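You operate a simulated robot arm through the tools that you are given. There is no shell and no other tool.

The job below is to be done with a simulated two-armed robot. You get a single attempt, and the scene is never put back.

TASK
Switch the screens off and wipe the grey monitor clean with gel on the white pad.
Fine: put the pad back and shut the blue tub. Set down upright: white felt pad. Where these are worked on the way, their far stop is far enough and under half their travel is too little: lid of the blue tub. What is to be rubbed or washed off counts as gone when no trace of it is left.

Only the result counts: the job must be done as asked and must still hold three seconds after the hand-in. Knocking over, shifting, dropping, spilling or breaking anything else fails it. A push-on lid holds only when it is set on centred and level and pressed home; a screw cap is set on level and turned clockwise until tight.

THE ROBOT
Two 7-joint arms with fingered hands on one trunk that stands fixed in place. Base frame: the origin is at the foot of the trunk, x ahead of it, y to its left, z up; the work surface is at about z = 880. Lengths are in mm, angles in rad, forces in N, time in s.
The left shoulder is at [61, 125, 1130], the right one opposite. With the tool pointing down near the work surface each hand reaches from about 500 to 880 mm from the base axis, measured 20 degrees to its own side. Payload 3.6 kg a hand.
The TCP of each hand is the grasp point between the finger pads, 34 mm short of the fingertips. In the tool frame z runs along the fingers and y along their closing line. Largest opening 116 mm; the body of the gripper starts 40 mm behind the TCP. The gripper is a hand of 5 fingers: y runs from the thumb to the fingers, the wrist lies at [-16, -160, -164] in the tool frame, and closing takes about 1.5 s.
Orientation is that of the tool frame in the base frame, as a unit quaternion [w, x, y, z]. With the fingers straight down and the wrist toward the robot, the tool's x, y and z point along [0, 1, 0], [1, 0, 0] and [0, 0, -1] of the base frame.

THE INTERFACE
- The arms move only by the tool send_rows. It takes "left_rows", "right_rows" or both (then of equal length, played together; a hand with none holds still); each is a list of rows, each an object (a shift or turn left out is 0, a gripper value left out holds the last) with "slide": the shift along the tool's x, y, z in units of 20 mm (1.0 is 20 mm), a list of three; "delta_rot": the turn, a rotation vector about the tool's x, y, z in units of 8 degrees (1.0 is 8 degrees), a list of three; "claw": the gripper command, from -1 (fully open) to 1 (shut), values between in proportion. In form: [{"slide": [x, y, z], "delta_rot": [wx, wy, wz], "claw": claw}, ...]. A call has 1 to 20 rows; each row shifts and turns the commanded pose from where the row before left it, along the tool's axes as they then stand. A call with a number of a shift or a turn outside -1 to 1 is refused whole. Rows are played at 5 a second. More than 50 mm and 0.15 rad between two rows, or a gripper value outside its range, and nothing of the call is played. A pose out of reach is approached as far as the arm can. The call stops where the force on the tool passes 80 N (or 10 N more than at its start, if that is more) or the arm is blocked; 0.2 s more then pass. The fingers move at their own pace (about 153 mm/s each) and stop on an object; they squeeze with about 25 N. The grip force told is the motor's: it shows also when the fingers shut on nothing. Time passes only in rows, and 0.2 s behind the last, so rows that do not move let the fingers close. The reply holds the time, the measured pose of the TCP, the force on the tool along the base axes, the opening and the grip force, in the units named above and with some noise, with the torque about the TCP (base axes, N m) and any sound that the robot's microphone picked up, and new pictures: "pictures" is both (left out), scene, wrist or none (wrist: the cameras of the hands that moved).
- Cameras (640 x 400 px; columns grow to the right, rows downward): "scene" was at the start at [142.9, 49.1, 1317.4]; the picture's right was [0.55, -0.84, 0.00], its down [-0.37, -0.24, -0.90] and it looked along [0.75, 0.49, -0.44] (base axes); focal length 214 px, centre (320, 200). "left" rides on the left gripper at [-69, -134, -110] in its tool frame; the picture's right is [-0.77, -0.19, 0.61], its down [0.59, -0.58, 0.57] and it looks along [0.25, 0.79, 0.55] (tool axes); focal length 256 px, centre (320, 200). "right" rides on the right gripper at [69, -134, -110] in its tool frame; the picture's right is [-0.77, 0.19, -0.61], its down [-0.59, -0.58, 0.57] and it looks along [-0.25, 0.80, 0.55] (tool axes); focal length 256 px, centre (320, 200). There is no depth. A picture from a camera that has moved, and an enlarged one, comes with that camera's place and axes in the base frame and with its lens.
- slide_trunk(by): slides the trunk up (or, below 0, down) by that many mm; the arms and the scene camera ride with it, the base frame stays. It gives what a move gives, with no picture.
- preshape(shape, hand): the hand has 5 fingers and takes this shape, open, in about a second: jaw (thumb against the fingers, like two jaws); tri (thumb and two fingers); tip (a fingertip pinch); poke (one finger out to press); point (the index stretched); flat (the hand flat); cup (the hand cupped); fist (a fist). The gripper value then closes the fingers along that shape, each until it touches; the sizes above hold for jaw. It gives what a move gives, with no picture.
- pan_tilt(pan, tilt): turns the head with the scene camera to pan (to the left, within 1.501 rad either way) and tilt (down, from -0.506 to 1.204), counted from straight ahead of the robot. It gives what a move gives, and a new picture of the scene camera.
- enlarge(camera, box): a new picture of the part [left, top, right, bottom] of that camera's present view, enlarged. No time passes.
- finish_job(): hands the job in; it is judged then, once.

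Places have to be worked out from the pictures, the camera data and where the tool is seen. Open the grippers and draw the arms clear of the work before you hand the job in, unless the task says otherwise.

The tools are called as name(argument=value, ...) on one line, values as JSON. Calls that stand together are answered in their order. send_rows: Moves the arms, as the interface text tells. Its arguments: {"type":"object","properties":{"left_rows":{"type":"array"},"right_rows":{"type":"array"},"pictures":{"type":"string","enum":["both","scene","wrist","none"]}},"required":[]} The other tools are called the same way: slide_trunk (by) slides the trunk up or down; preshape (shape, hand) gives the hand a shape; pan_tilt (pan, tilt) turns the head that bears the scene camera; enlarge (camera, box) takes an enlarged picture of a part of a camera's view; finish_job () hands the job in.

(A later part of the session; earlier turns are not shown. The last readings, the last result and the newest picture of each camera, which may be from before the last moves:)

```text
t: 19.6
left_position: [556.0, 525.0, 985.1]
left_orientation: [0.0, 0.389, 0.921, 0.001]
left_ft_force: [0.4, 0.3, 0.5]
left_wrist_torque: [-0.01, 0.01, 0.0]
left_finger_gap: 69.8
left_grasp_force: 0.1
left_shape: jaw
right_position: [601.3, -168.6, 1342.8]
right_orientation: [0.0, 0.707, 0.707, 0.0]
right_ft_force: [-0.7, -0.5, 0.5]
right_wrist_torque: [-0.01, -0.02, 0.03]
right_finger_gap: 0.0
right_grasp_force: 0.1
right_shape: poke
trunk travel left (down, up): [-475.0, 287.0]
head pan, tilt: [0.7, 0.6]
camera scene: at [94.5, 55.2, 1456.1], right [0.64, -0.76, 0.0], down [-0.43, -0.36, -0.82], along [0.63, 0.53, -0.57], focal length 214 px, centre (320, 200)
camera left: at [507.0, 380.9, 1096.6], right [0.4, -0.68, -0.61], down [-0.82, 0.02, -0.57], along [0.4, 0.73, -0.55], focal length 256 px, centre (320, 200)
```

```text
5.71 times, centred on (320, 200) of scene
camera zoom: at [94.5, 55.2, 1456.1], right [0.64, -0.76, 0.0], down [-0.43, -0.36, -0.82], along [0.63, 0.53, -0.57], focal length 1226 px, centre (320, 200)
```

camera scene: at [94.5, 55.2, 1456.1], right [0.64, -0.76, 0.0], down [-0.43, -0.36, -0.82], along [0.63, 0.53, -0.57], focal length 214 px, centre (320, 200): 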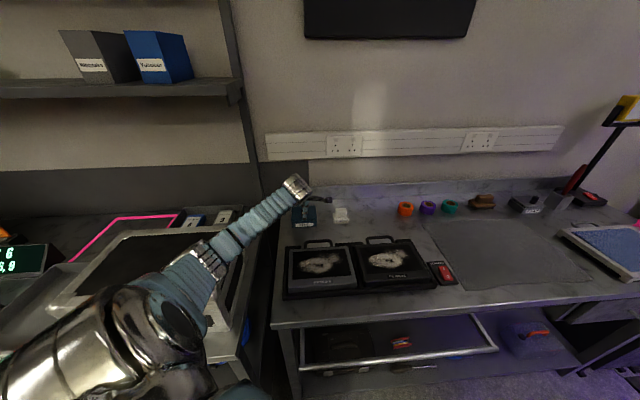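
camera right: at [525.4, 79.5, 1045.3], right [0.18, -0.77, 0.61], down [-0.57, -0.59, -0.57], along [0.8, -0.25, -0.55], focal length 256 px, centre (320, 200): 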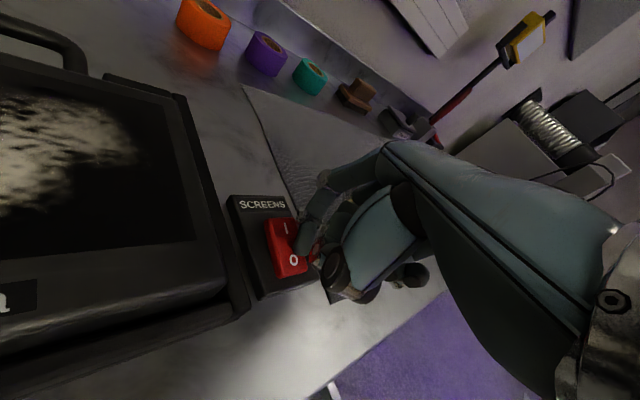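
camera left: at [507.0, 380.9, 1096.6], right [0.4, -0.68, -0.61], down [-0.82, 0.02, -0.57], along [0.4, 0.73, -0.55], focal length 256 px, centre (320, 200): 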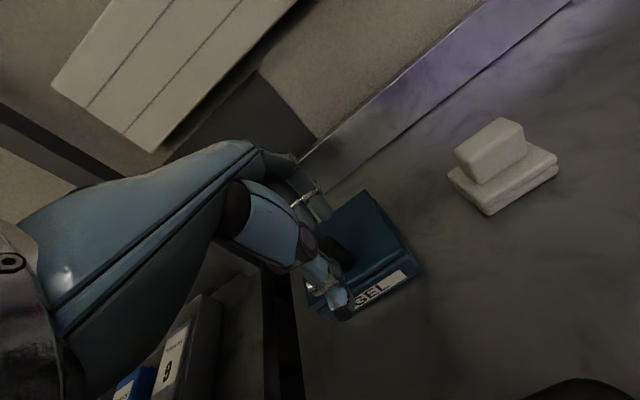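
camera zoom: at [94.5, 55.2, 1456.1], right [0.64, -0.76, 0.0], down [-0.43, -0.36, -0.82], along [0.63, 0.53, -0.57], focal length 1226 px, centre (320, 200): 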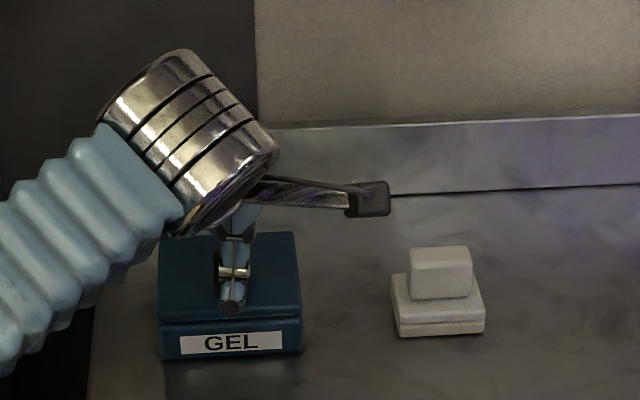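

The thumb is in front of the knob and the fingers behind it. I lower 7 mm more and close partway to about 36 mm to check the centring.

send_rows(left_rows=[{"slide": [0, 0, 0.35], "claw": 0.1}, {"claw": 0.38}, {"claw": 0.38}])

enlarge(camera="left", box=[240, 170, 440, 330])

enlarge(camera="scene", box=[270, 165, 370, 235])

```text
t: 20.4
left_position: [556.4, 524.1, 979.8]
left_orientation: [-0.001, 0.389, 0.921, -0.001]
left_ft_force: [0.2, -0.3, 0.3]
left_wrist_torque: [0.01, -0.01, -0.02]
left_finger_gap: 36.6
left_grasp_force: 0.1
left_shape: jaw
right_position: [601.0, -167.8, 1341.9]
right_orientation: [-0.001, 0.706, 0.708, 0.0]
right_ft_force: [0.5, -0.4, 0.7]
right_wrist_torque: [-0.01, 0.01, 0.0]
right_finger_gap: 0.1
right_grasp_force: 0.1
right_shape: poke
trunk travel left (down, up): [-475.0, 287.0]
head pan, tilt: [0.7, 0.6]
camera scene: at [94.5, 55.3, 1456.2], right [0.64, -0.76, 0.0], down [-0.43, -0.36, -0.82], along [0.63, 0.53, -0.57], focal length 214 px, centre (320, 200)
camera left: at [507.2, 381.1, 1089.8], right [0.4, -0.68, -0.61], down [-0.82, 0.02, -0.57], along [0.4, 0.73, -0.55], focal length 256 px, centre (320, 200)
```

scene: 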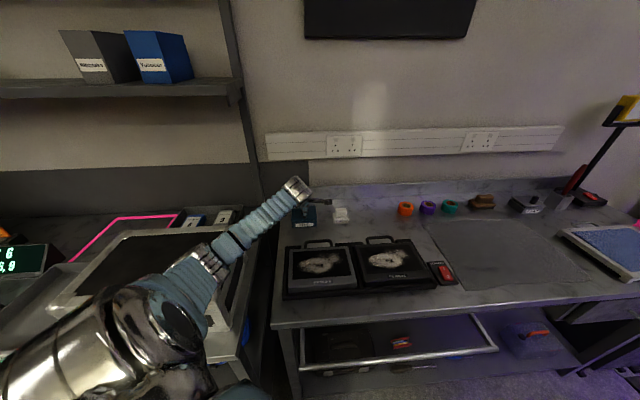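
left: 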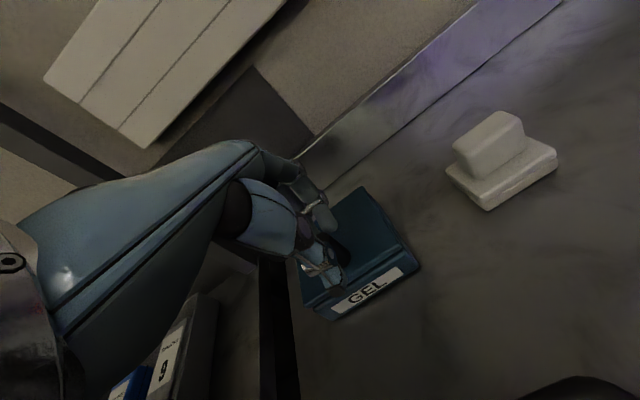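

```text
2.50 times, centred on (340, 250) of left
camera zoom: at [507.2, 381.1, 1089.8], right [0.4, -0.68, -0.61], down [-0.82, 0.02, -0.57], along [0.4, 0.73, -0.55], focal length 640 px, centre (270, 75)
```

zoom: 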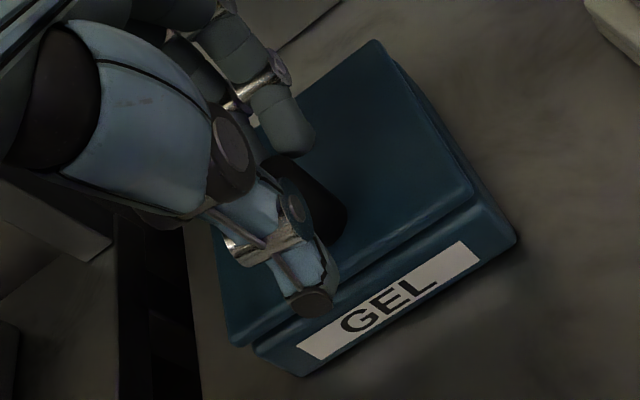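

```text
5.71 times, centred on (320, 200) of scene
camera zoom: at [94.5, 55.3, 1456.2], right [0.64, -0.76, 0.0], down [-0.43, -0.36, -0.82], along [0.63, 0.53, -0.57], focal length 1226 px, centre (320, 200)
```

zoom: 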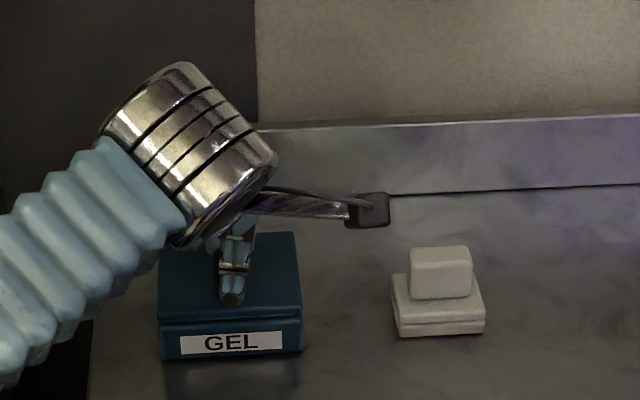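

The thumb tip is at z ≈ 956 and the fingertips at about 945, centred on the knob. I lower 4 mm and close on the knob.

send_rows(left_rows=[{"slide": [0, 0, 0.2], "claw": 0.45}, {"claw": 0.55}, {"claw": 0.65}, {"claw": 0.75}, {"claw": 0.9}, {"claw": 0.9}, {"claw": 0.9}])

enlarge(camera="left", box=[240, 170, 440, 330])

enlarge(camera="scene", box=[270, 165, 370, 235])

```text
t: 22.0
left_position: [557.6, 525.9, 976.2]
left_orientation: [0.0, 0.39, 0.921, 0.0]
left_ft_force: [14.1, 16.1, 9.4]
left_wrist_torque: [0.58, -0.49, -0.02]
left_finger_gap: 12.2
left_grasp_force: 0.0
left_shape: jaw
right_position: [601.6, -166.6, 1343.2]
right_orientation: [0.0, 0.706, 0.708, -0.001]
right_ft_force: [-0.2, 0.5, 0.6]
right_wrist_torque: [0.0, 0.02, 0.02]
right_finger_gap: 0.4
right_grasp_force: 0.1
right_shape: poke
trunk travel left (down, up): [-475.0, 287.0]
head pan, tilt: [0.7, 0.6]
camera scene: at [96.0, 57.3, 1456.1], right [0.64, -0.76, 0.0], down [-0.43, -0.37, -0.82], along [0.63, 0.53, -0.57], focal length 214 px, centre (320, 200)
camera left: at [508.8, 383.2, 1086.1], right [0.4, -0.68, -0.61], down [-0.82, 0.02, -0.57], along [0.4, 0.73, -0.55], focal length 256 px, centre (320, 200)
```

scene: 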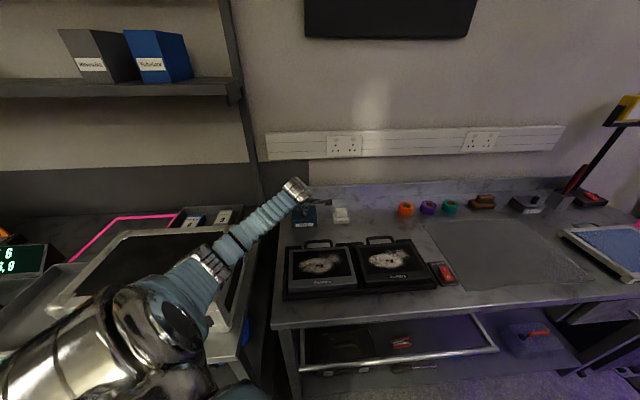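
left: 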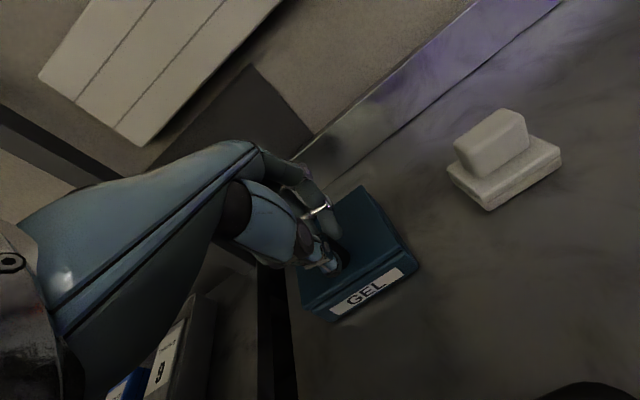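

```text
2.50 times, centred on (340, 250) of left
camera zoom: at [508.8, 383.2, 1086.1], right [0.4, -0.68, -0.61], down [-0.82, 0.02, -0.57], along [0.4, 0.73, -0.55], focal length 640 px, centre (270, 75)
```

zoom: 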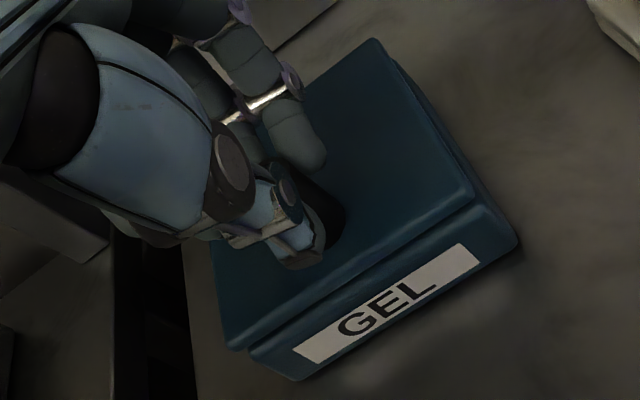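

```text
5.71 times, centred on (320, 200) of scene
camera zoom: at [96.0, 57.3, 1456.1], right [0.64, -0.76, 0.0], down [-0.43, -0.37, -0.82], along [0.63, 0.53, -0.57], focal length 1226 px, centre (320, 200)
```

zoom: 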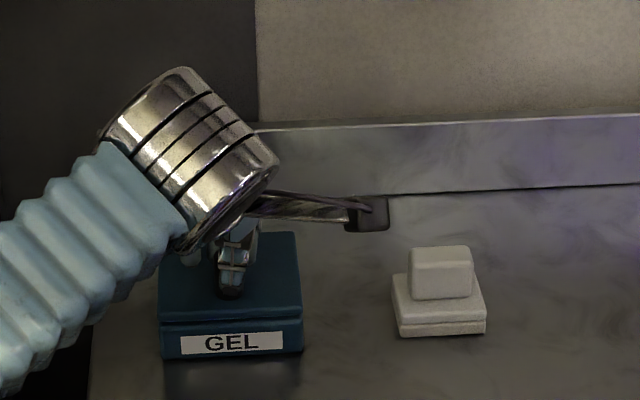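

The fingers wrap the knob, but the reading shows about 21 N along +d with no opposing thumb force. I ease the hand 4 mm forward and close fully to balance the grip.

send_rows(left_rows=[{"slide": [0, 0.1, 0], "claw": 1.0}, {"slide": [0, 0.1, 0], "claw": 1.0}, {"claw": 1.0}, {"claw": 1.0}])

enlarge(camera="left", box=[270, 180, 430, 320])

```text
t: 23.0
left_position: [559.0, 525.9, 976.6]
left_orientation: [0.0, 0.39, 0.921, 0.001]
left_ft_force: [-4.0, -12.3, 4.7]
left_wrist_torque: [-0.35, 0.09, -0.04]
left_finger_gap: 6.3
left_grasp_force: 25.1
left_shape: jaw
right_position: [600.7, -171.2, 1343.4]
right_orientation: [0.0, 0.706, 0.708, 0.001]
right_ft_force: [-0.8, 0.3, -0.6]
right_wrist_torque: [0.03, -0.03, -0.02]
right_finger_gap: 0.1
right_grasp_force: 0.0
right_shape: poke
trunk travel left (down, up): [-475.0, 287.0]
head pan, tilt: [0.7, 0.6]
camera scene: at [93.2, 52.5, 1456.4], right [0.64, -0.77, 0.0], down [-0.43, -0.36, -0.83], along [0.63, 0.53, -0.56], focal length 214 px, centre (320, 200)
camera left: at [509.9, 381.3, 1086.9], right [0.4, -0.68, -0.61], down [-0.82, 0.02, -0.57], along [0.4, 0.73, -0.55], focal length 256 px, centre (320, 200)
```

scene: 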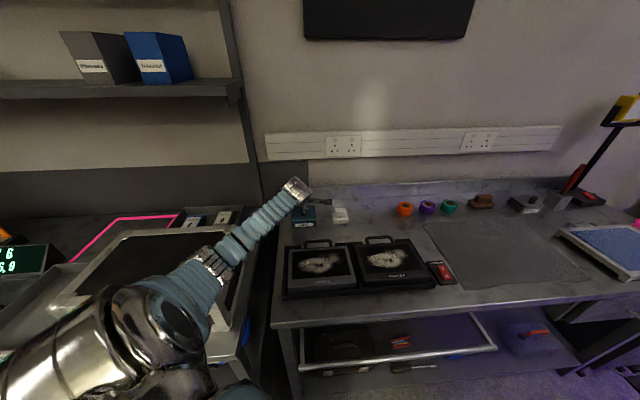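
left: 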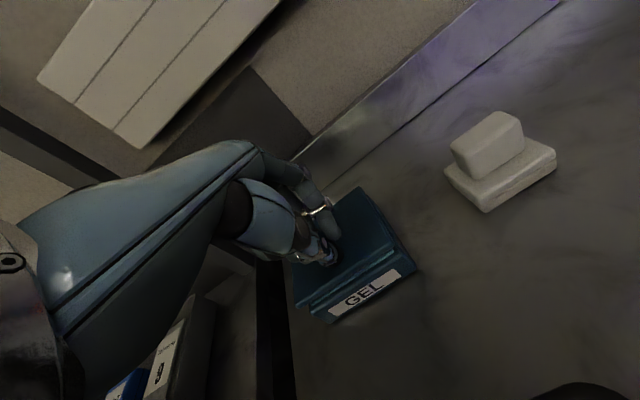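

```text
2.86 times, centred on (350, 250) of left
camera zoom: at [509.9, 381.3, 1086.9], right [0.4, -0.68, -0.61], down [-0.82, 0.02, -0.57], along [0.4, 0.73, -0.55], focal length 731 px, centre (234, 57)
```

zoom: 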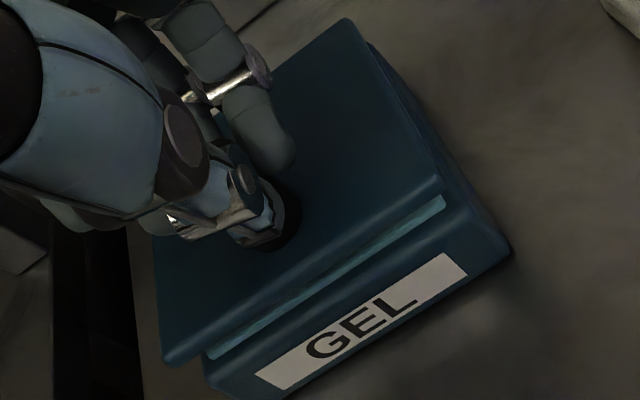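

The wrist view shows the lid shifted back a little, with a teal strip visible at the front. I zoom both cameras to see whether it slides or tilts.

enlarge(camera="scene", box=[280, 190, 350, 235])

enlarge(camera="left", box=[290, 210, 430, 330])

```text
8.89 times, centred on (315, 212) of scene
camera zoom: at [93.2, 52.5, 1456.4], right [0.64, -0.77, 0.0], down [-0.43, -0.36, -0.83], along [0.63, 0.53, -0.56], focal length 1906 px, centre (364, 89)
```

zoom: 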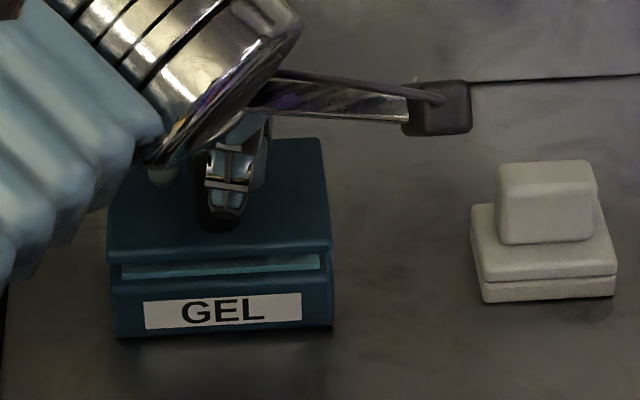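

```text
3.33 times, centred on (360, 270) of left
camera zoom: at [509.9, 381.3, 1086.9], right [0.4, -0.68, -0.61], down [-0.82, 0.02, -0.57], along [0.4, 0.73, -0.55], focal length 853 px, centre (187, -33)
```

zoom: 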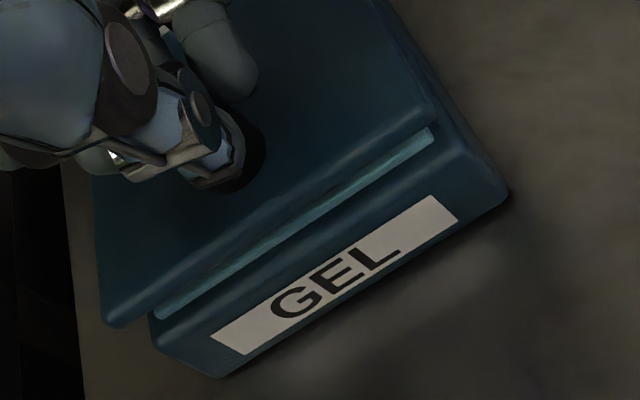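

The front edge of the lid has risen or moved back by a few mm. I test by lifting gently 6 mm and reading the force.

send_rows(left_rows=[{"slide": [0, 0, -0.15]}, {"slide": [0, 0, -0.15]}])

enlarge(camera="scene", box=[280, 190, 350, 235])

enlarge(camera="left", box=[290, 210, 430, 330])

```text
t: 23.6
left_position: [560.1, 525.5, 981.6]
left_orientation: [0.0, 0.391, 0.92, 0.001]
left_ft_force: [3.3, -9.7, 1.3]
left_wrist_torque: [-0.34, -0.08, -0.1]
left_finger_gap: 5.4
left_grasp_force: 25.2
left_shape: jaw
right_position: [600.1, -169.4, 1342.5]
right_orientation: [-0.001, 0.707, 0.707, 0.0]
right_ft_force: [-0.1, 0.1, -0.1]
right_wrist_torque: [-0.04, 0.0, 0.01]
right_finger_gap: 0.2
right_grasp_force: 0.0
right_shape: poke
trunk travel left (down, up): [-475.0, 287.0]
head pan, tilt: [0.7, 0.6]
camera scene: at [95.1, 53.1, 1456.2], right [0.64, -0.77, 0.0], down [-0.43, -0.36, -0.83], along [0.63, 0.53, -0.56], focal length 214 px, centre (320, 200)
camera left: at [511.0, 382.6, 1092.5], right [0.4, -0.68, -0.61], down [-0.82, 0.02, -0.57], along [0.4, 0.73, -0.55], focal length 256 px, centre (320, 200)
```

scene: 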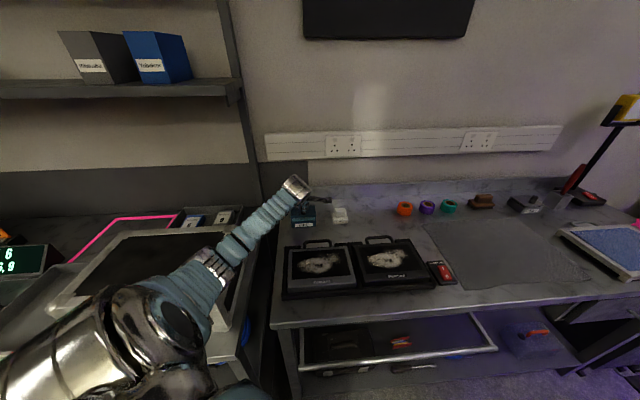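
left: 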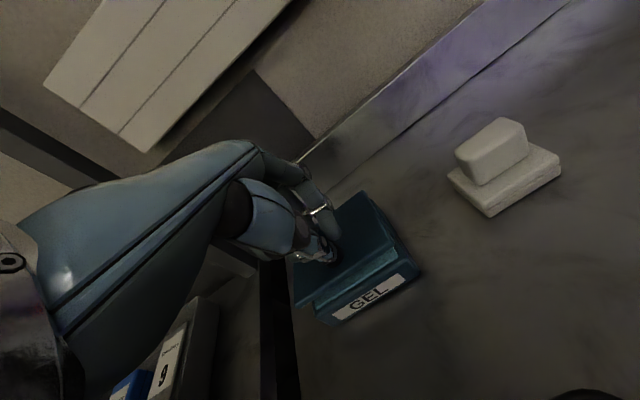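

```text
8.89 times, centred on (315, 212) of scene
camera zoom: at [95.1, 53.1, 1456.2], right [0.64, -0.77, 0.0], down [-0.43, -0.36, -0.83], along [0.63, 0.53, -0.56], focal length 1906 px, centre (364, 89)
```

zoom: 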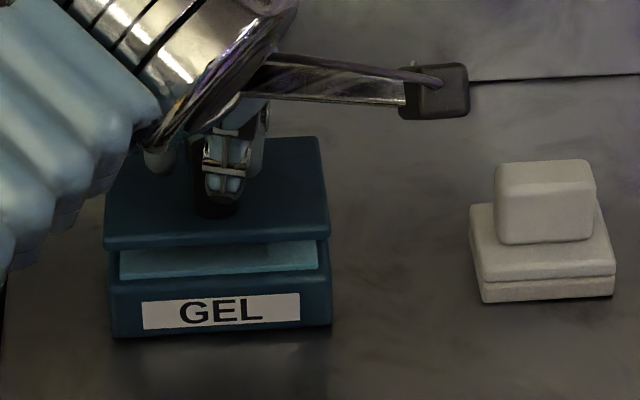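

```text
3.33 times, centred on (360, 270) of left
camera zoom: at [511.0, 382.6, 1092.5], right [0.4, -0.68, -0.61], down [-0.82, 0.02, -0.57], along [0.4, 0.73, -0.55], focal length 853 px, centre (187, -33)
```

zoom: 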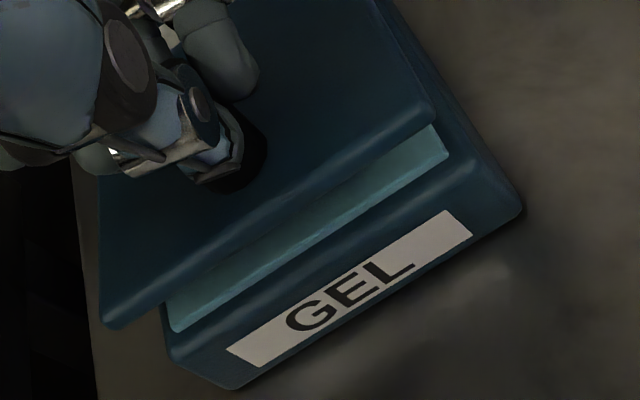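

The lid tilts up with its back edge in place, so it is hinged at the back, and the gel is near the rim. I swing the hand with the lid about the rear hinge, 24 degrees first.

send_rows(left_rows=[{"slide": [0, 0.177, -0.2], "delta_rot": [0.5, 0, 0]}, {"slide": [0, 0.177, -0.2], "delta_rot": [0.5, 0, 0]}, {"slide": [0, 0.177, -0.2], "delta_rot": [0.5, 0, 0]}, {"slide": [0, 0.177, -0.2], "delta_rot": [0.5, 0, 0]}, {"slide": [0, 0.177, -0.2], "delta_rot": [0.5, 0, 0]}, {"slide": [0, 0.177, -0.2], "delta_rot": [0.5, 0, 0]}])

enlarge(camera="scene", box=[270, 180, 350, 235])

enlarge(camera="left", box=[270, 180, 430, 320])

```text
t: 25.0
left_position: [578.4, 543.7, 1001.9]
left_orientation: [-0.08, 0.381, 0.901, -0.19]
left_ft_force: [4.4, -8.2, 4.9]
left_wrist_torque: [-0.11, -0.28, -0.03]
left_finger_gap: 5.7
left_grasp_force: 24.7
left_shape: jaw
right_position: [601.3, -169.5, 1343.0]
right_orientation: [-0.002, 0.706, 0.708, -0.001]
right_ft_force: [0.0, 0.3, 0.3]
right_wrist_torque: [-0.03, 0.02, -0.01]
right_finger_gap: 0.0
right_grasp_force: 0.0
right_shape: poke
trunk travel left (down, up): [-475.0, 287.0]
head pan, tilt: [0.7, 0.6]
camera scene: at [94.6, 53.2, 1456.3], right [0.64, -0.76, 0.0], down [-0.43, -0.36, -0.83], along [0.63, 0.53, -0.56], focal length 214 px, centre (320, 200)
camera left: at [569.6, 439.4, 1157.4], right [0.24, -0.84, -0.48], down [-0.95, -0.1, -0.28], along [0.19, 0.53, -0.83], focal length 256 px, centre (320, 200)
```

scene: 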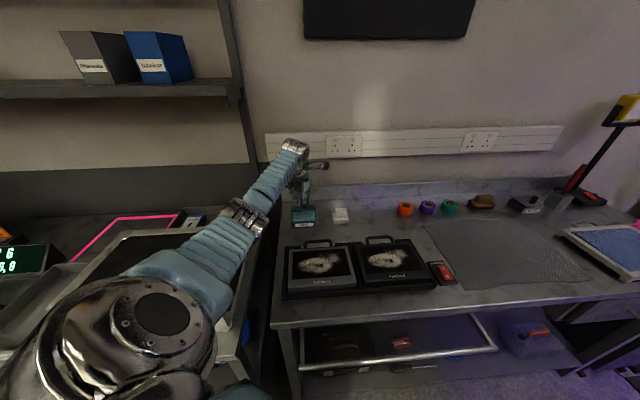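
left: 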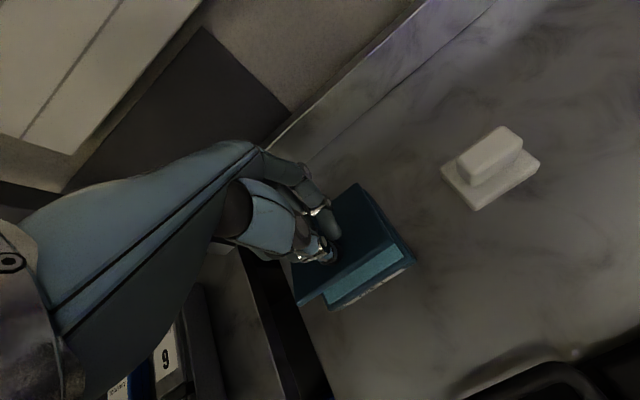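

```text
7.27 times, centred on (310, 208) of scene
camera zoom: at [94.6, 53.2, 1456.3], right [0.64, -0.76, 0.0], down [-0.43, -0.36, -0.83], along [0.63, 0.53, -0.56], focal length 1560 px, centre (393, 146)
```

zoom: 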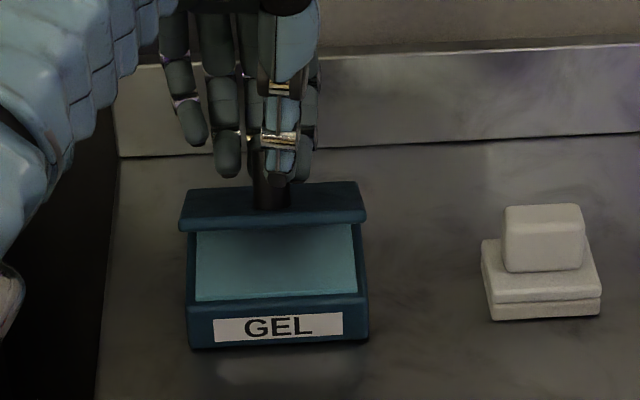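

```text
2.86 times, centred on (350, 250) of left
camera zoom: at [569.6, 439.4, 1157.4], right [0.24, -0.84, -0.48], down [-0.95, -0.1, -0.28], along [0.19, 0.53, -0.83], focal length 731 px, centre (234, 57)
```

zoom: 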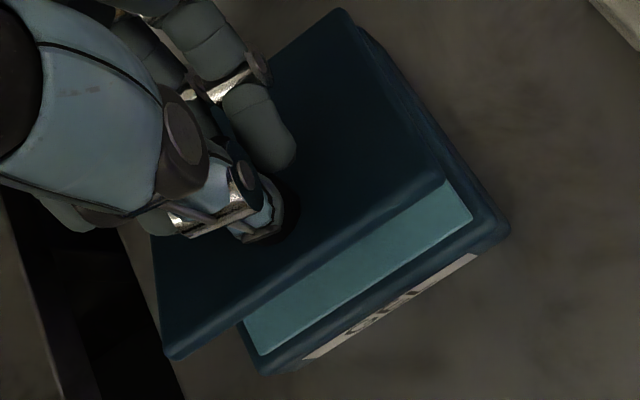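

The lid is at about 28 degrees and the gel is nearly flush with the rim. The wrist would soon run out of reach if it kept rotating. I'll release the fingers, let the lid lean on the thumb in front of the knob, and keep pushing it round; first I ease the grip while moving forward.

send_rows(left_rows=[{"slide": [0, 0.14, -0.035], "claw": 0.8}, {"slide": [0, 0.14, -0.035], "claw": 0.62}, {"slide": [0, 0.14, -0.035], "claw": 0.48}, {"claw": 0.48}])

enlarge(camera="scene", box=[270, 180, 350, 235])

enlarge(camera="left", box=[270, 180, 430, 320])

```text
t: 26.0
left_position: [582.9, 551.7, 999.4]
left_orientation: [-0.08, 0.38, 0.901, -0.192]
left_ft_force: [0.0, -0.5, 0.3]
left_wrist_torque: [0.06, -0.04, -0.01]
left_finger_gap: 30.0
left_grasp_force: 0.0
left_shape: jaw
right_position: [600.7, -166.6, 1343.4]
right_orientation: [-0.001, 0.707, 0.708, 0.0]
right_ft_force: [-0.8, -0.3, -0.7]
right_wrist_torque: [0.0, -0.01, -0.05]
right_finger_gap: 0.0
right_grasp_force: 0.0
right_shape: poke
trunk travel left (down, up): [-475.0, 287.0]
head pan, tilt: [0.7, 0.6]
camera scene: at [94.2, 55.6, 1456.2], right [0.64, -0.76, 0.0], down [-0.43, -0.36, -0.82], along [0.63, 0.53, -0.57], focal length 214 px, centre (320, 200)
camera left: at [574.6, 446.7, 1154.7], right [0.24, -0.84, -0.48], down [-0.95, -0.11, -0.28], along [0.19, 0.53, -0.83], focal length 256 px, centre (320, 200)
```

scene: 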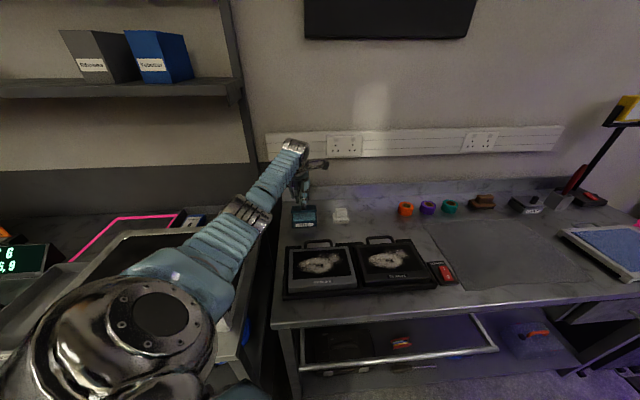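
left: 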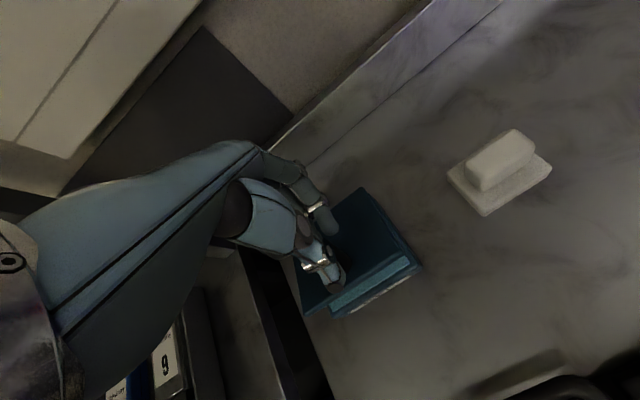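

```text
7.27 times, centred on (310, 208) of scene
camera zoom: at [94.2, 55.6, 1456.2], right [0.64, -0.76, 0.0], down [-0.43, -0.36, -0.82], along [0.63, 0.53, -0.57], focal length 1560 px, centre (393, 146)
```

zoom: 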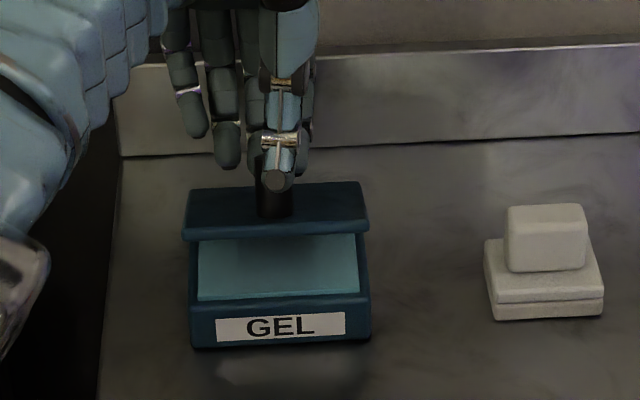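

```text
2.86 times, centred on (350, 250) of left
camera zoom: at [574.6, 446.7, 1154.7], right [0.24, -0.84, -0.48], down [-0.95, -0.11, -0.28], along [0.19, 0.53, -0.83], focal length 731 px, centre (234, 57)
```

zoom: 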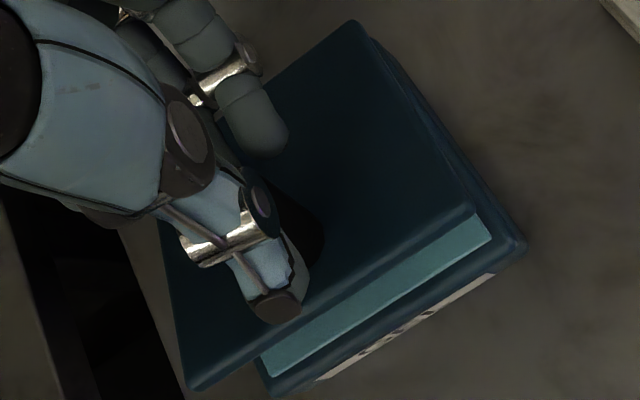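

The lid stays up, leaning on the thumb with almost no force. I continue along the arc with the thumb while turning the hand back upright.

send_rows(left_rows=[{"slide": [0, 0.134, -0.325], "delta_rot": [-0.2875, 0, 0]}, {"slide": [0, 0.134, -0.325], "delta_rot": [-0.2875, 0, 0]}, {"slide": [0, 0.2, -0.27], "delta_rot": [-0.3125, 0, 0]}, {"slide": [0, 0.2, -0.27], "delta_rot": [-0.3125, 0, 0]}, {"slide": [0, 0.25, -0.2], "delta_rot": [-0.3125, 0, 0]}, {"slide": [0, 0.25, -0.2], "delta_rot": [-0.3125, 0, 0]}])

enlarge(camera="scene", box=[270, 180, 350, 235])

enlarge(camera="left", box=[270, 180, 430, 320])

```text
t: 27.4
left_position: [605.8, 575.4, 1022.9]
left_orientation: [-0.032, 0.388, 0.918, -0.075]
left_ft_force: [-0.6, 0.1, 0.5]
left_wrist_torque: [-0.01, -0.02, -0.01]
left_finger_gap: 30.3
left_grasp_force: 0.1
left_shape: jaw
right_position: [601.1, -169.6, 1343.2]
right_orientation: [-0.001, 0.706, 0.708, -0.001]
right_ft_force: [-0.3, 0.3, -0.2]
right_wrist_torque: [0.03, 0.0, -0.04]
right_finger_gap: 0.2
right_grasp_force: 0.0
right_shape: poke
trunk travel left (down, up): [-475.0, 287.0]
head pan, tilt: [0.7, 0.6]
camera scene: at [94.4, 55.1, 1456.2], right [0.64, -0.76, 0.0], down [-0.43, -0.36, -0.82], along [0.63, 0.53, -0.57], focal length 214 px, centre (320, 200)
camera left: at [571.3, 445.3, 1154.1], right [0.33, -0.75, -0.57], down [-0.88, -0.04, -0.46], along [0.33, 0.66, -0.68], focal length 256 px, centre (320, 200)
```

scene: 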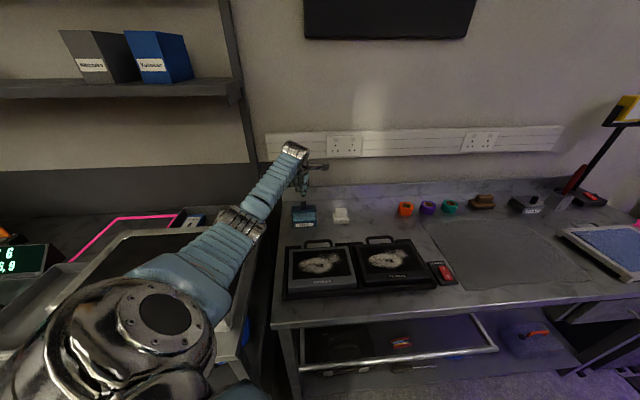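
left: 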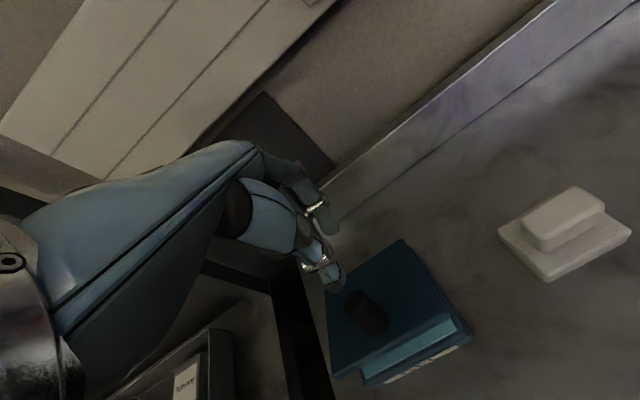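

```text
7.27 times, centred on (310, 208) of scene
camera zoom: at [94.4, 55.1, 1456.2], right [0.64, -0.76, 0.0], down [-0.43, -0.36, -0.82], along [0.63, 0.53, -0.57], focal length 1560 px, centre (393, 146)
```

zoom: 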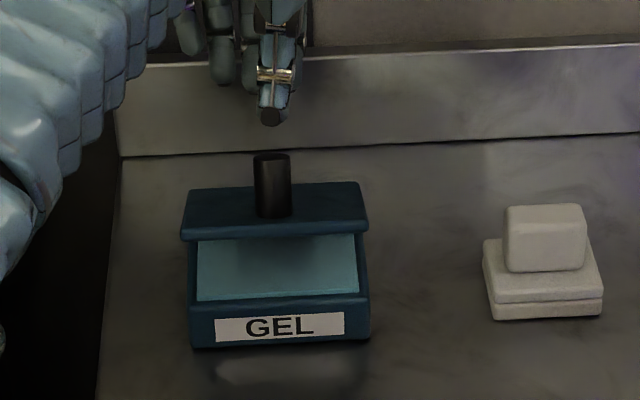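

```text
2.86 times, centred on (350, 250) of left
camera zoom: at [571.3, 445.3, 1154.1], right [0.33, -0.75, -0.57], down [-0.88, -0.04, -0.46], along [0.33, 0.66, -0.68], focal length 731 px, centre (234, 57)
```

zoom: 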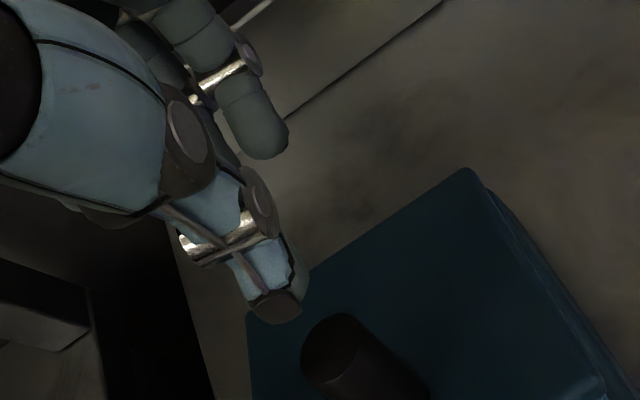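

The lid holds itself at about 28 degrees by hinge friction and the thumb has slipped over the knob, with no harm done. I back off up and toward me, then try the point shape to push the lid from under its front edge.

send_rows(left_rows=[{"slide": [0, 0, -1]}, {"slide": [0, 0, -1]}, {"slide": [0, -0.9, 0], "delta_rot": [-0.2, 0, 0]}, {"slide": [0, -0.9, 0], "delta_rot": [-0.2, 0, 0]}, {"slide": [0, -0.9, 0], "delta_rot": [-0.2, 0, 0]}, {"slide": [0, -0.9, 0], "delta_rot": [-0.2, 0, 0]}, {"slide": [0, -0.9, 0], "delta_rot": [-0.2, 0, 0]}, {"slide": [0, -0.9, 0], "delta_rot": [-0.16, 0, 0]}], pictures="none")

preshape(shape="point", hand="left")

enlarge(camera="left", box=[120, 100, 600, 400])

enlarge(camera="scene", box=[250, 140, 370, 240])

```text
t: 29.2
left_position: [532.9, 503.1, 1073.4]
left_orientation: [-0.001, 0.39, 0.921, -0.001]
left_ft_force: [-0.9, -0.3, -0.9]
left_wrist_torque: [0.0, 0.02, 0.02]
left_finger_gap: 29.9
left_grasp_force: 0.1
left_shape: jaw
right_position: [600.9, -168.2, 1343.4]
right_orientation: [0.0, 0.707, 0.708, 0.0]
right_ft_force: [-0.3, 0.0, 0.4]
right_wrist_torque: [0.03, 0.02, -0.02]
right_finger_gap: 0.0
right_grasp_force: 0.1
right_shape: poke
trunk travel left (down, up): [-475.0, 287.0]
head pan, tilt: [0.7, 0.6]
```

```text
t: 30.1
left_position: [534.2, 503.4, 1073.9]
left_orientation: [0.0, 0.389, 0.921, -0.001]
left_ft_force: [0.9, -0.2, -0.5]
left_wrist_torque: [0.02, 0.0, 0.01]
left_finger_gap: 107.9
left_grasp_force: 0.1
left_shape: point
right_position: [599.9, -169.4, 1343.5]
right_orientation: [0.0, 0.706, 0.709, -0.001]
right_ft_force: [-0.5, 0.2, -0.4]
right_wrist_torque: [-0.02, 0.01, 0.02]
right_finger_gap: 0.0
right_grasp_force: 0.1
right_shape: poke
trunk travel left (down, up): [-475.0, 287.0]
head pan, tilt: [0.7, 0.6]
```

```text
1.33 times, centred on (360, 250) of left
camera zoom: at [485.3, 360.2, 1183.5], right [0.4, -0.68, -0.61], down [-0.83, 0.02, -0.56], along [0.4, 0.73, -0.56], focal length 341 px, centre (267, 133)
```

zoom: 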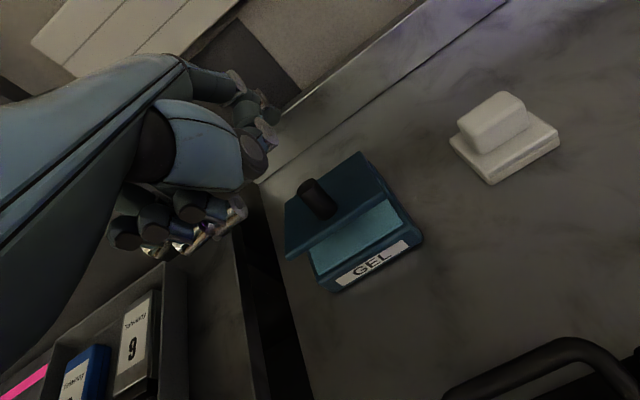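

```text
4.00 times, centred on (310, 190) of scene
camera zoom: at [94.4, 55.0, 1456.2], right [0.64, -0.76, 0.0], down [-0.43, -0.36, -0.82], along [0.63, 0.53, -0.57], focal length 858 px, centre (360, 240)
```

zoom: 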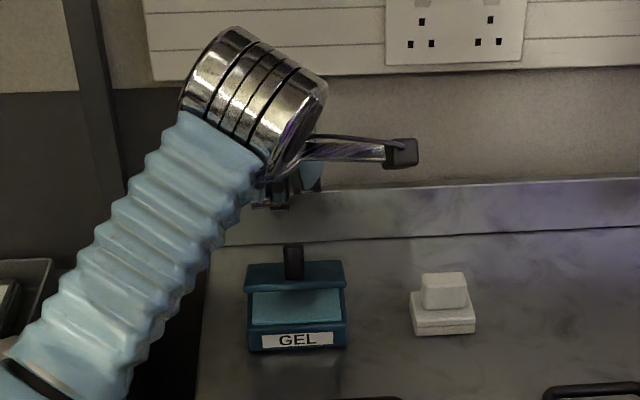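

The lid stands open on its own. I zoom in to see where the stretched index points.

enlarge(camera="left", box=[200, 130, 400, 300])

pan_tilt(pan=0.75, tilt=0.5)

enlarge(camera="scene", box=[270, 130, 370, 230])

```text
2.35 times, centred on (300, 215) of left
camera zoom: at [485.3, 360.2, 1183.5], right [0.4, -0.68, -0.61], down [-0.83, 0.02, -0.56], along [0.4, 0.73, -0.56], focal length 602 px, centre (367, 165)
```

zoom: 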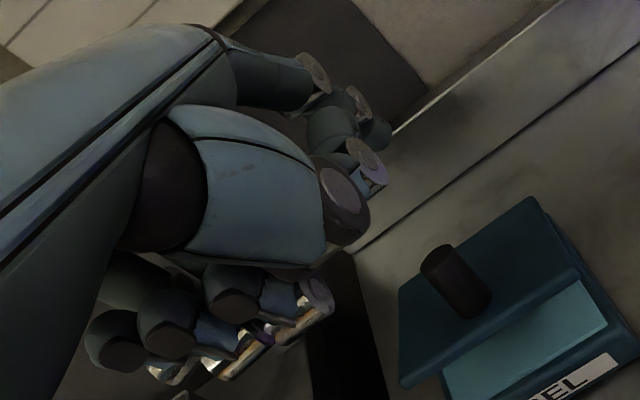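

```text
t: 30.8
left_position: [533.5, 502.8, 1072.7]
left_orientation: [0.0, 0.39, 0.921, -0.001]
left_ft_force: [-0.6, 0.1, -0.1]
left_wrist_torque: [0.0, -0.03, -0.01]
left_finger_gap: 107.9
left_grasp_force: 0.1
left_shape: point
right_position: [600.1, -168.2, 1343.8]
right_orientation: [0.0, 0.707, 0.708, -0.001]
right_ft_force: [0.1, -1.4, 0.0]
right_wrist_torque: [-0.04, 0.0, -0.01]
right_finger_gap: 0.2
right_grasp_force: 0.0
right_shape: poke
trunk travel left (down, up): [-475.0, 287.0]
head pan, tilt: [0.75, 0.499]
camera scene: at [93.3, 60.1, 1465.2], right [0.68, -0.73, 0.0], down [-0.35, -0.33, -0.88], along [0.64, 0.6, -0.48], focal length 214 px, centre (320, 200)
```

scene: 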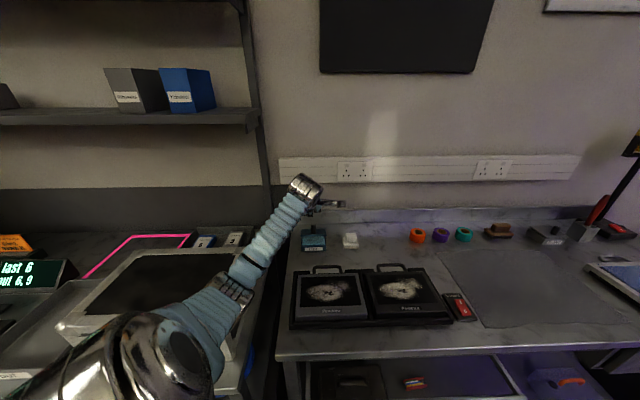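

```text
4.00 times, centred on (320, 180) of scene
camera zoom: at [93.3, 60.1, 1465.2], right [0.68, -0.73, 0.0], down [-0.35, -0.33, -0.88], along [0.64, 0.6, -0.48], focal length 858 px, centre (320, 280)
```

zoom: 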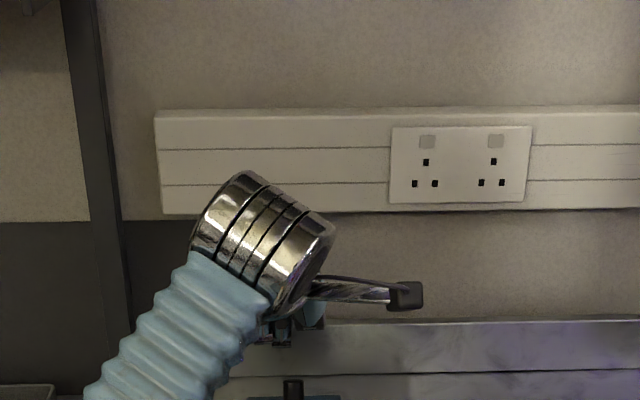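

The point shape stretches the index far forward, which is awkward here. I switch the left hand to poke, whose geometry I measured on the right hand.

preshape(shape="poke", hand="left")

enlarge(camera="left", box=[200, 130, 400, 300])

pan_tilt(pan=0.7, tilt=0.6)

enlarge(camera="scene", box=[270, 160, 350, 230])

```text
t: 31.7
left_position: [533.7, 503.6, 1071.9]
left_orientation: [-0.001, 0.388, 0.922, -0.001]
left_ft_force: [0.0, 0.3, 0.1]
left_wrist_torque: [-0.02, -0.01, -0.01]
left_finger_gap: 0.1
left_grasp_force: 0.1
left_shape: poke
right_position: [601.4, -167.6, 1344.3]
right_orientation: [-0.001, 0.707, 0.708, -0.001]
right_ft_force: [0.7, -0.6, 0.3]
right_wrist_torque: [0.0, 0.02, 0.02]
right_finger_gap: 0.0
right_grasp_force: 0.1
right_shape: poke
trunk travel left (down, up): [-475.0, 287.0]
head pan, tilt: [0.75, 0.499]
```

```text
2.35 times, centred on (300, 215) of left
camera zoom: at [485.3, 360.2, 1183.5], right [0.4, -0.68, -0.61], down [-0.83, 0.02, -0.56], along [0.4, 0.73, -0.56], focal length 602 px, centre (367, 165)
```

zoom: 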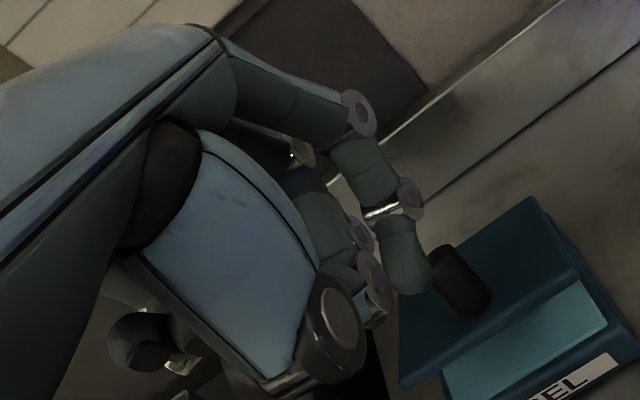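

```text
t: 32.4
left_position: [534.0, 502.8, 1072.5]
left_orientation: [0.0, 0.389, 0.921, 0.0]
left_ft_force: [0.2, 0.3, 0.1]
left_wrist_torque: [-0.01, 0.01, -0.01]
left_finger_gap: 0.0
left_grasp_force: 0.0
left_shape: poke
right_position: [601.0, -167.7, 1343.7]
right_orientation: [-0.001, 0.707, 0.708, -0.001]
right_ft_force: [-1.1, -0.1, -0.2]
right_wrist_torque: [0.0, 0.03, 0.01]
right_finger_gap: 0.0
right_grasp_force: 0.1
right_shape: poke
trunk travel left (down, up): [-475.0, 287.0]
head pan, tilt: [0.7, 0.6]
camera scene: at [94.3, 55.1, 1456.2], right [0.64, -0.76, 0.0], down [-0.43, -0.36, -0.83], along [0.63, 0.53, -0.56], focal length 214 px, centre (320, 200)
```

scene: 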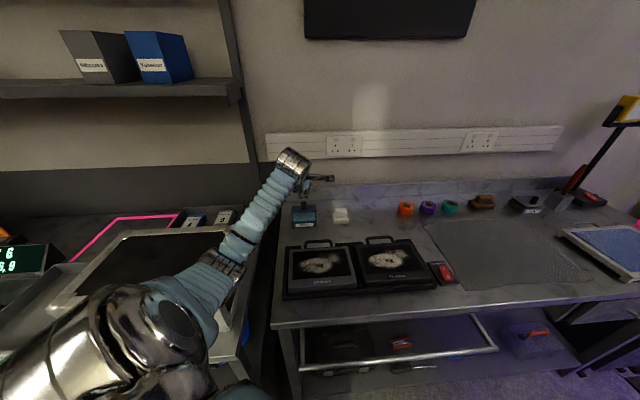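

```text
5.71 times, centred on (310, 195) of scene
camera zoom: at [94.3, 55.1, 1456.2], right [0.64, -0.76, 0.0], down [-0.43, -0.36, -0.83], along [0.63, 0.53, -0.56], focal length 1226 px, centre (377, 229)
```

zoom: 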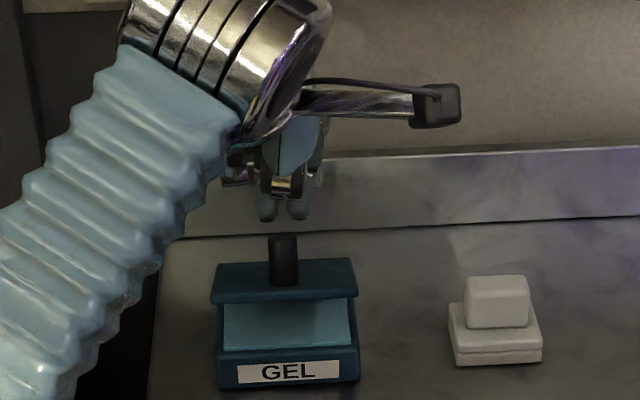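

The index tip in poke is at about tool (-10, -13, 27). The lid's front edge is at z ≈ 963, about 33 mm above the rim. I tilt the hand 32 degrees forward and lower the fingertip in front of the tub.

send_rows(left_rows=[{"delta_rot": [-0.8, 0, 0]}, {"delta_rot": [-0.8, 0, 0]}, {"delta_rot": [-0.8, 0, 0]}, {"delta_rot": [-0.8, 0, 0]}, {"delta_rot": [-0.8, 0, 0]}, {"slide": [0, -0.58, 0.78]}, {"slide": [0, -0.58, 0.78]}, {"slide": [0, -0.58, 0.78]}, {"slide": [0, -0.58, 0.78]}])

enlarge(camera="left", box=[220, 130, 440, 330])

enlarge(camera="scene", box=[270, 180, 350, 240])

```text
t: 34.4
left_position: [529.8, 499.7, 995.6]
left_orientation: [0.106, 0.374, 0.886, 0.254]
left_ft_force: [0.1, 0.6, 0.0]
left_wrist_torque: [-0.01, -0.05, 0.01]
left_finger_gap: 0.0
left_grasp_force: 0.1
left_shape: poke
right_position: [600.1, -169.5, 1343.5]
right_orientation: [-0.001, 0.706, 0.708, 0.0]
right_ft_force: [0.1, 0.1, 0.6]
right_wrist_torque: [0.01, 0.02, 0.0]
right_finger_gap: 0.3
right_grasp_force: 0.2
right_shape: poke
trunk travel left (down, up): [-475.0, 287.0]
head pan, tilt: [0.7, 0.6]
camera scene: at [94.4, 54.8, 1456.2], right [0.64, -0.76, 0.0], down [-0.43, -0.36, -0.82], along [0.63, 0.53, -0.57], focal length 214 px, centre (320, 200)
camera left: at [453.6, 329.1, 1018.9], right [0.65, -0.44, -0.62], down [-0.55, 0.29, -0.78], along [0.52, 0.85, -0.05], focal length 256 px, centre (320, 200)
```

scene: 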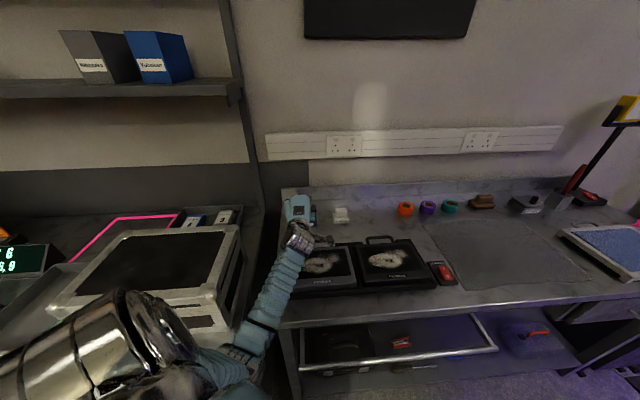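
left: 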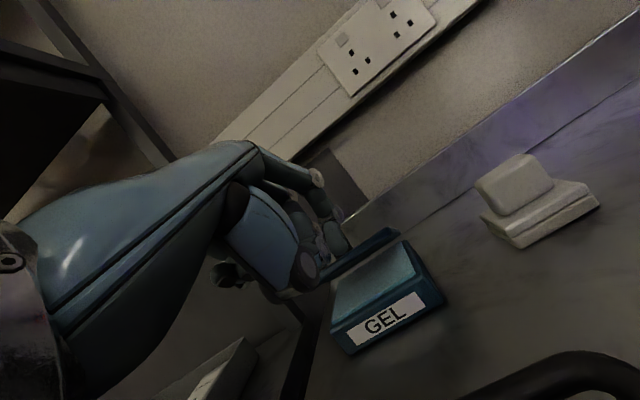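

```text
2.00 times, centred on (330, 230) of left
camera zoom: at [453.6, 329.1, 1018.9], right [0.65, -0.44, -0.62], down [-0.55, 0.29, -0.78], along [0.52, 0.85, -0.05], focal length 512 px, centre (300, 140)
```

zoom: 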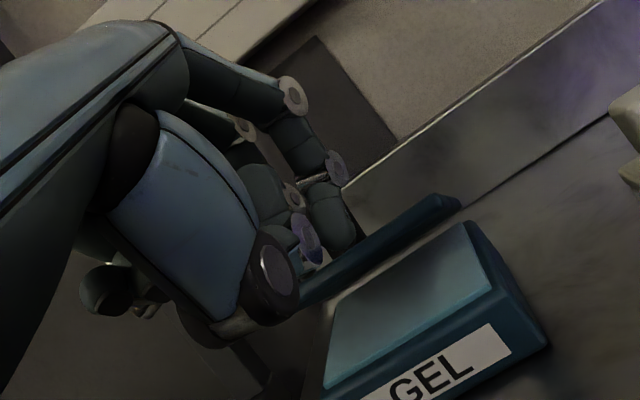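

```text
6.67 times, centred on (310, 210) of scene
camera zoom: at [94.4, 54.8, 1456.2], right [0.64, -0.76, 0.0], down [-0.43, -0.36, -0.82], along [0.63, 0.53, -0.57], focal length 1430 px, centre (387, 133)
```

zoom: 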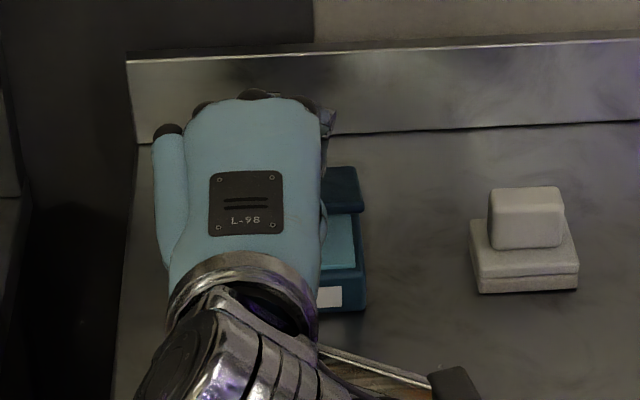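

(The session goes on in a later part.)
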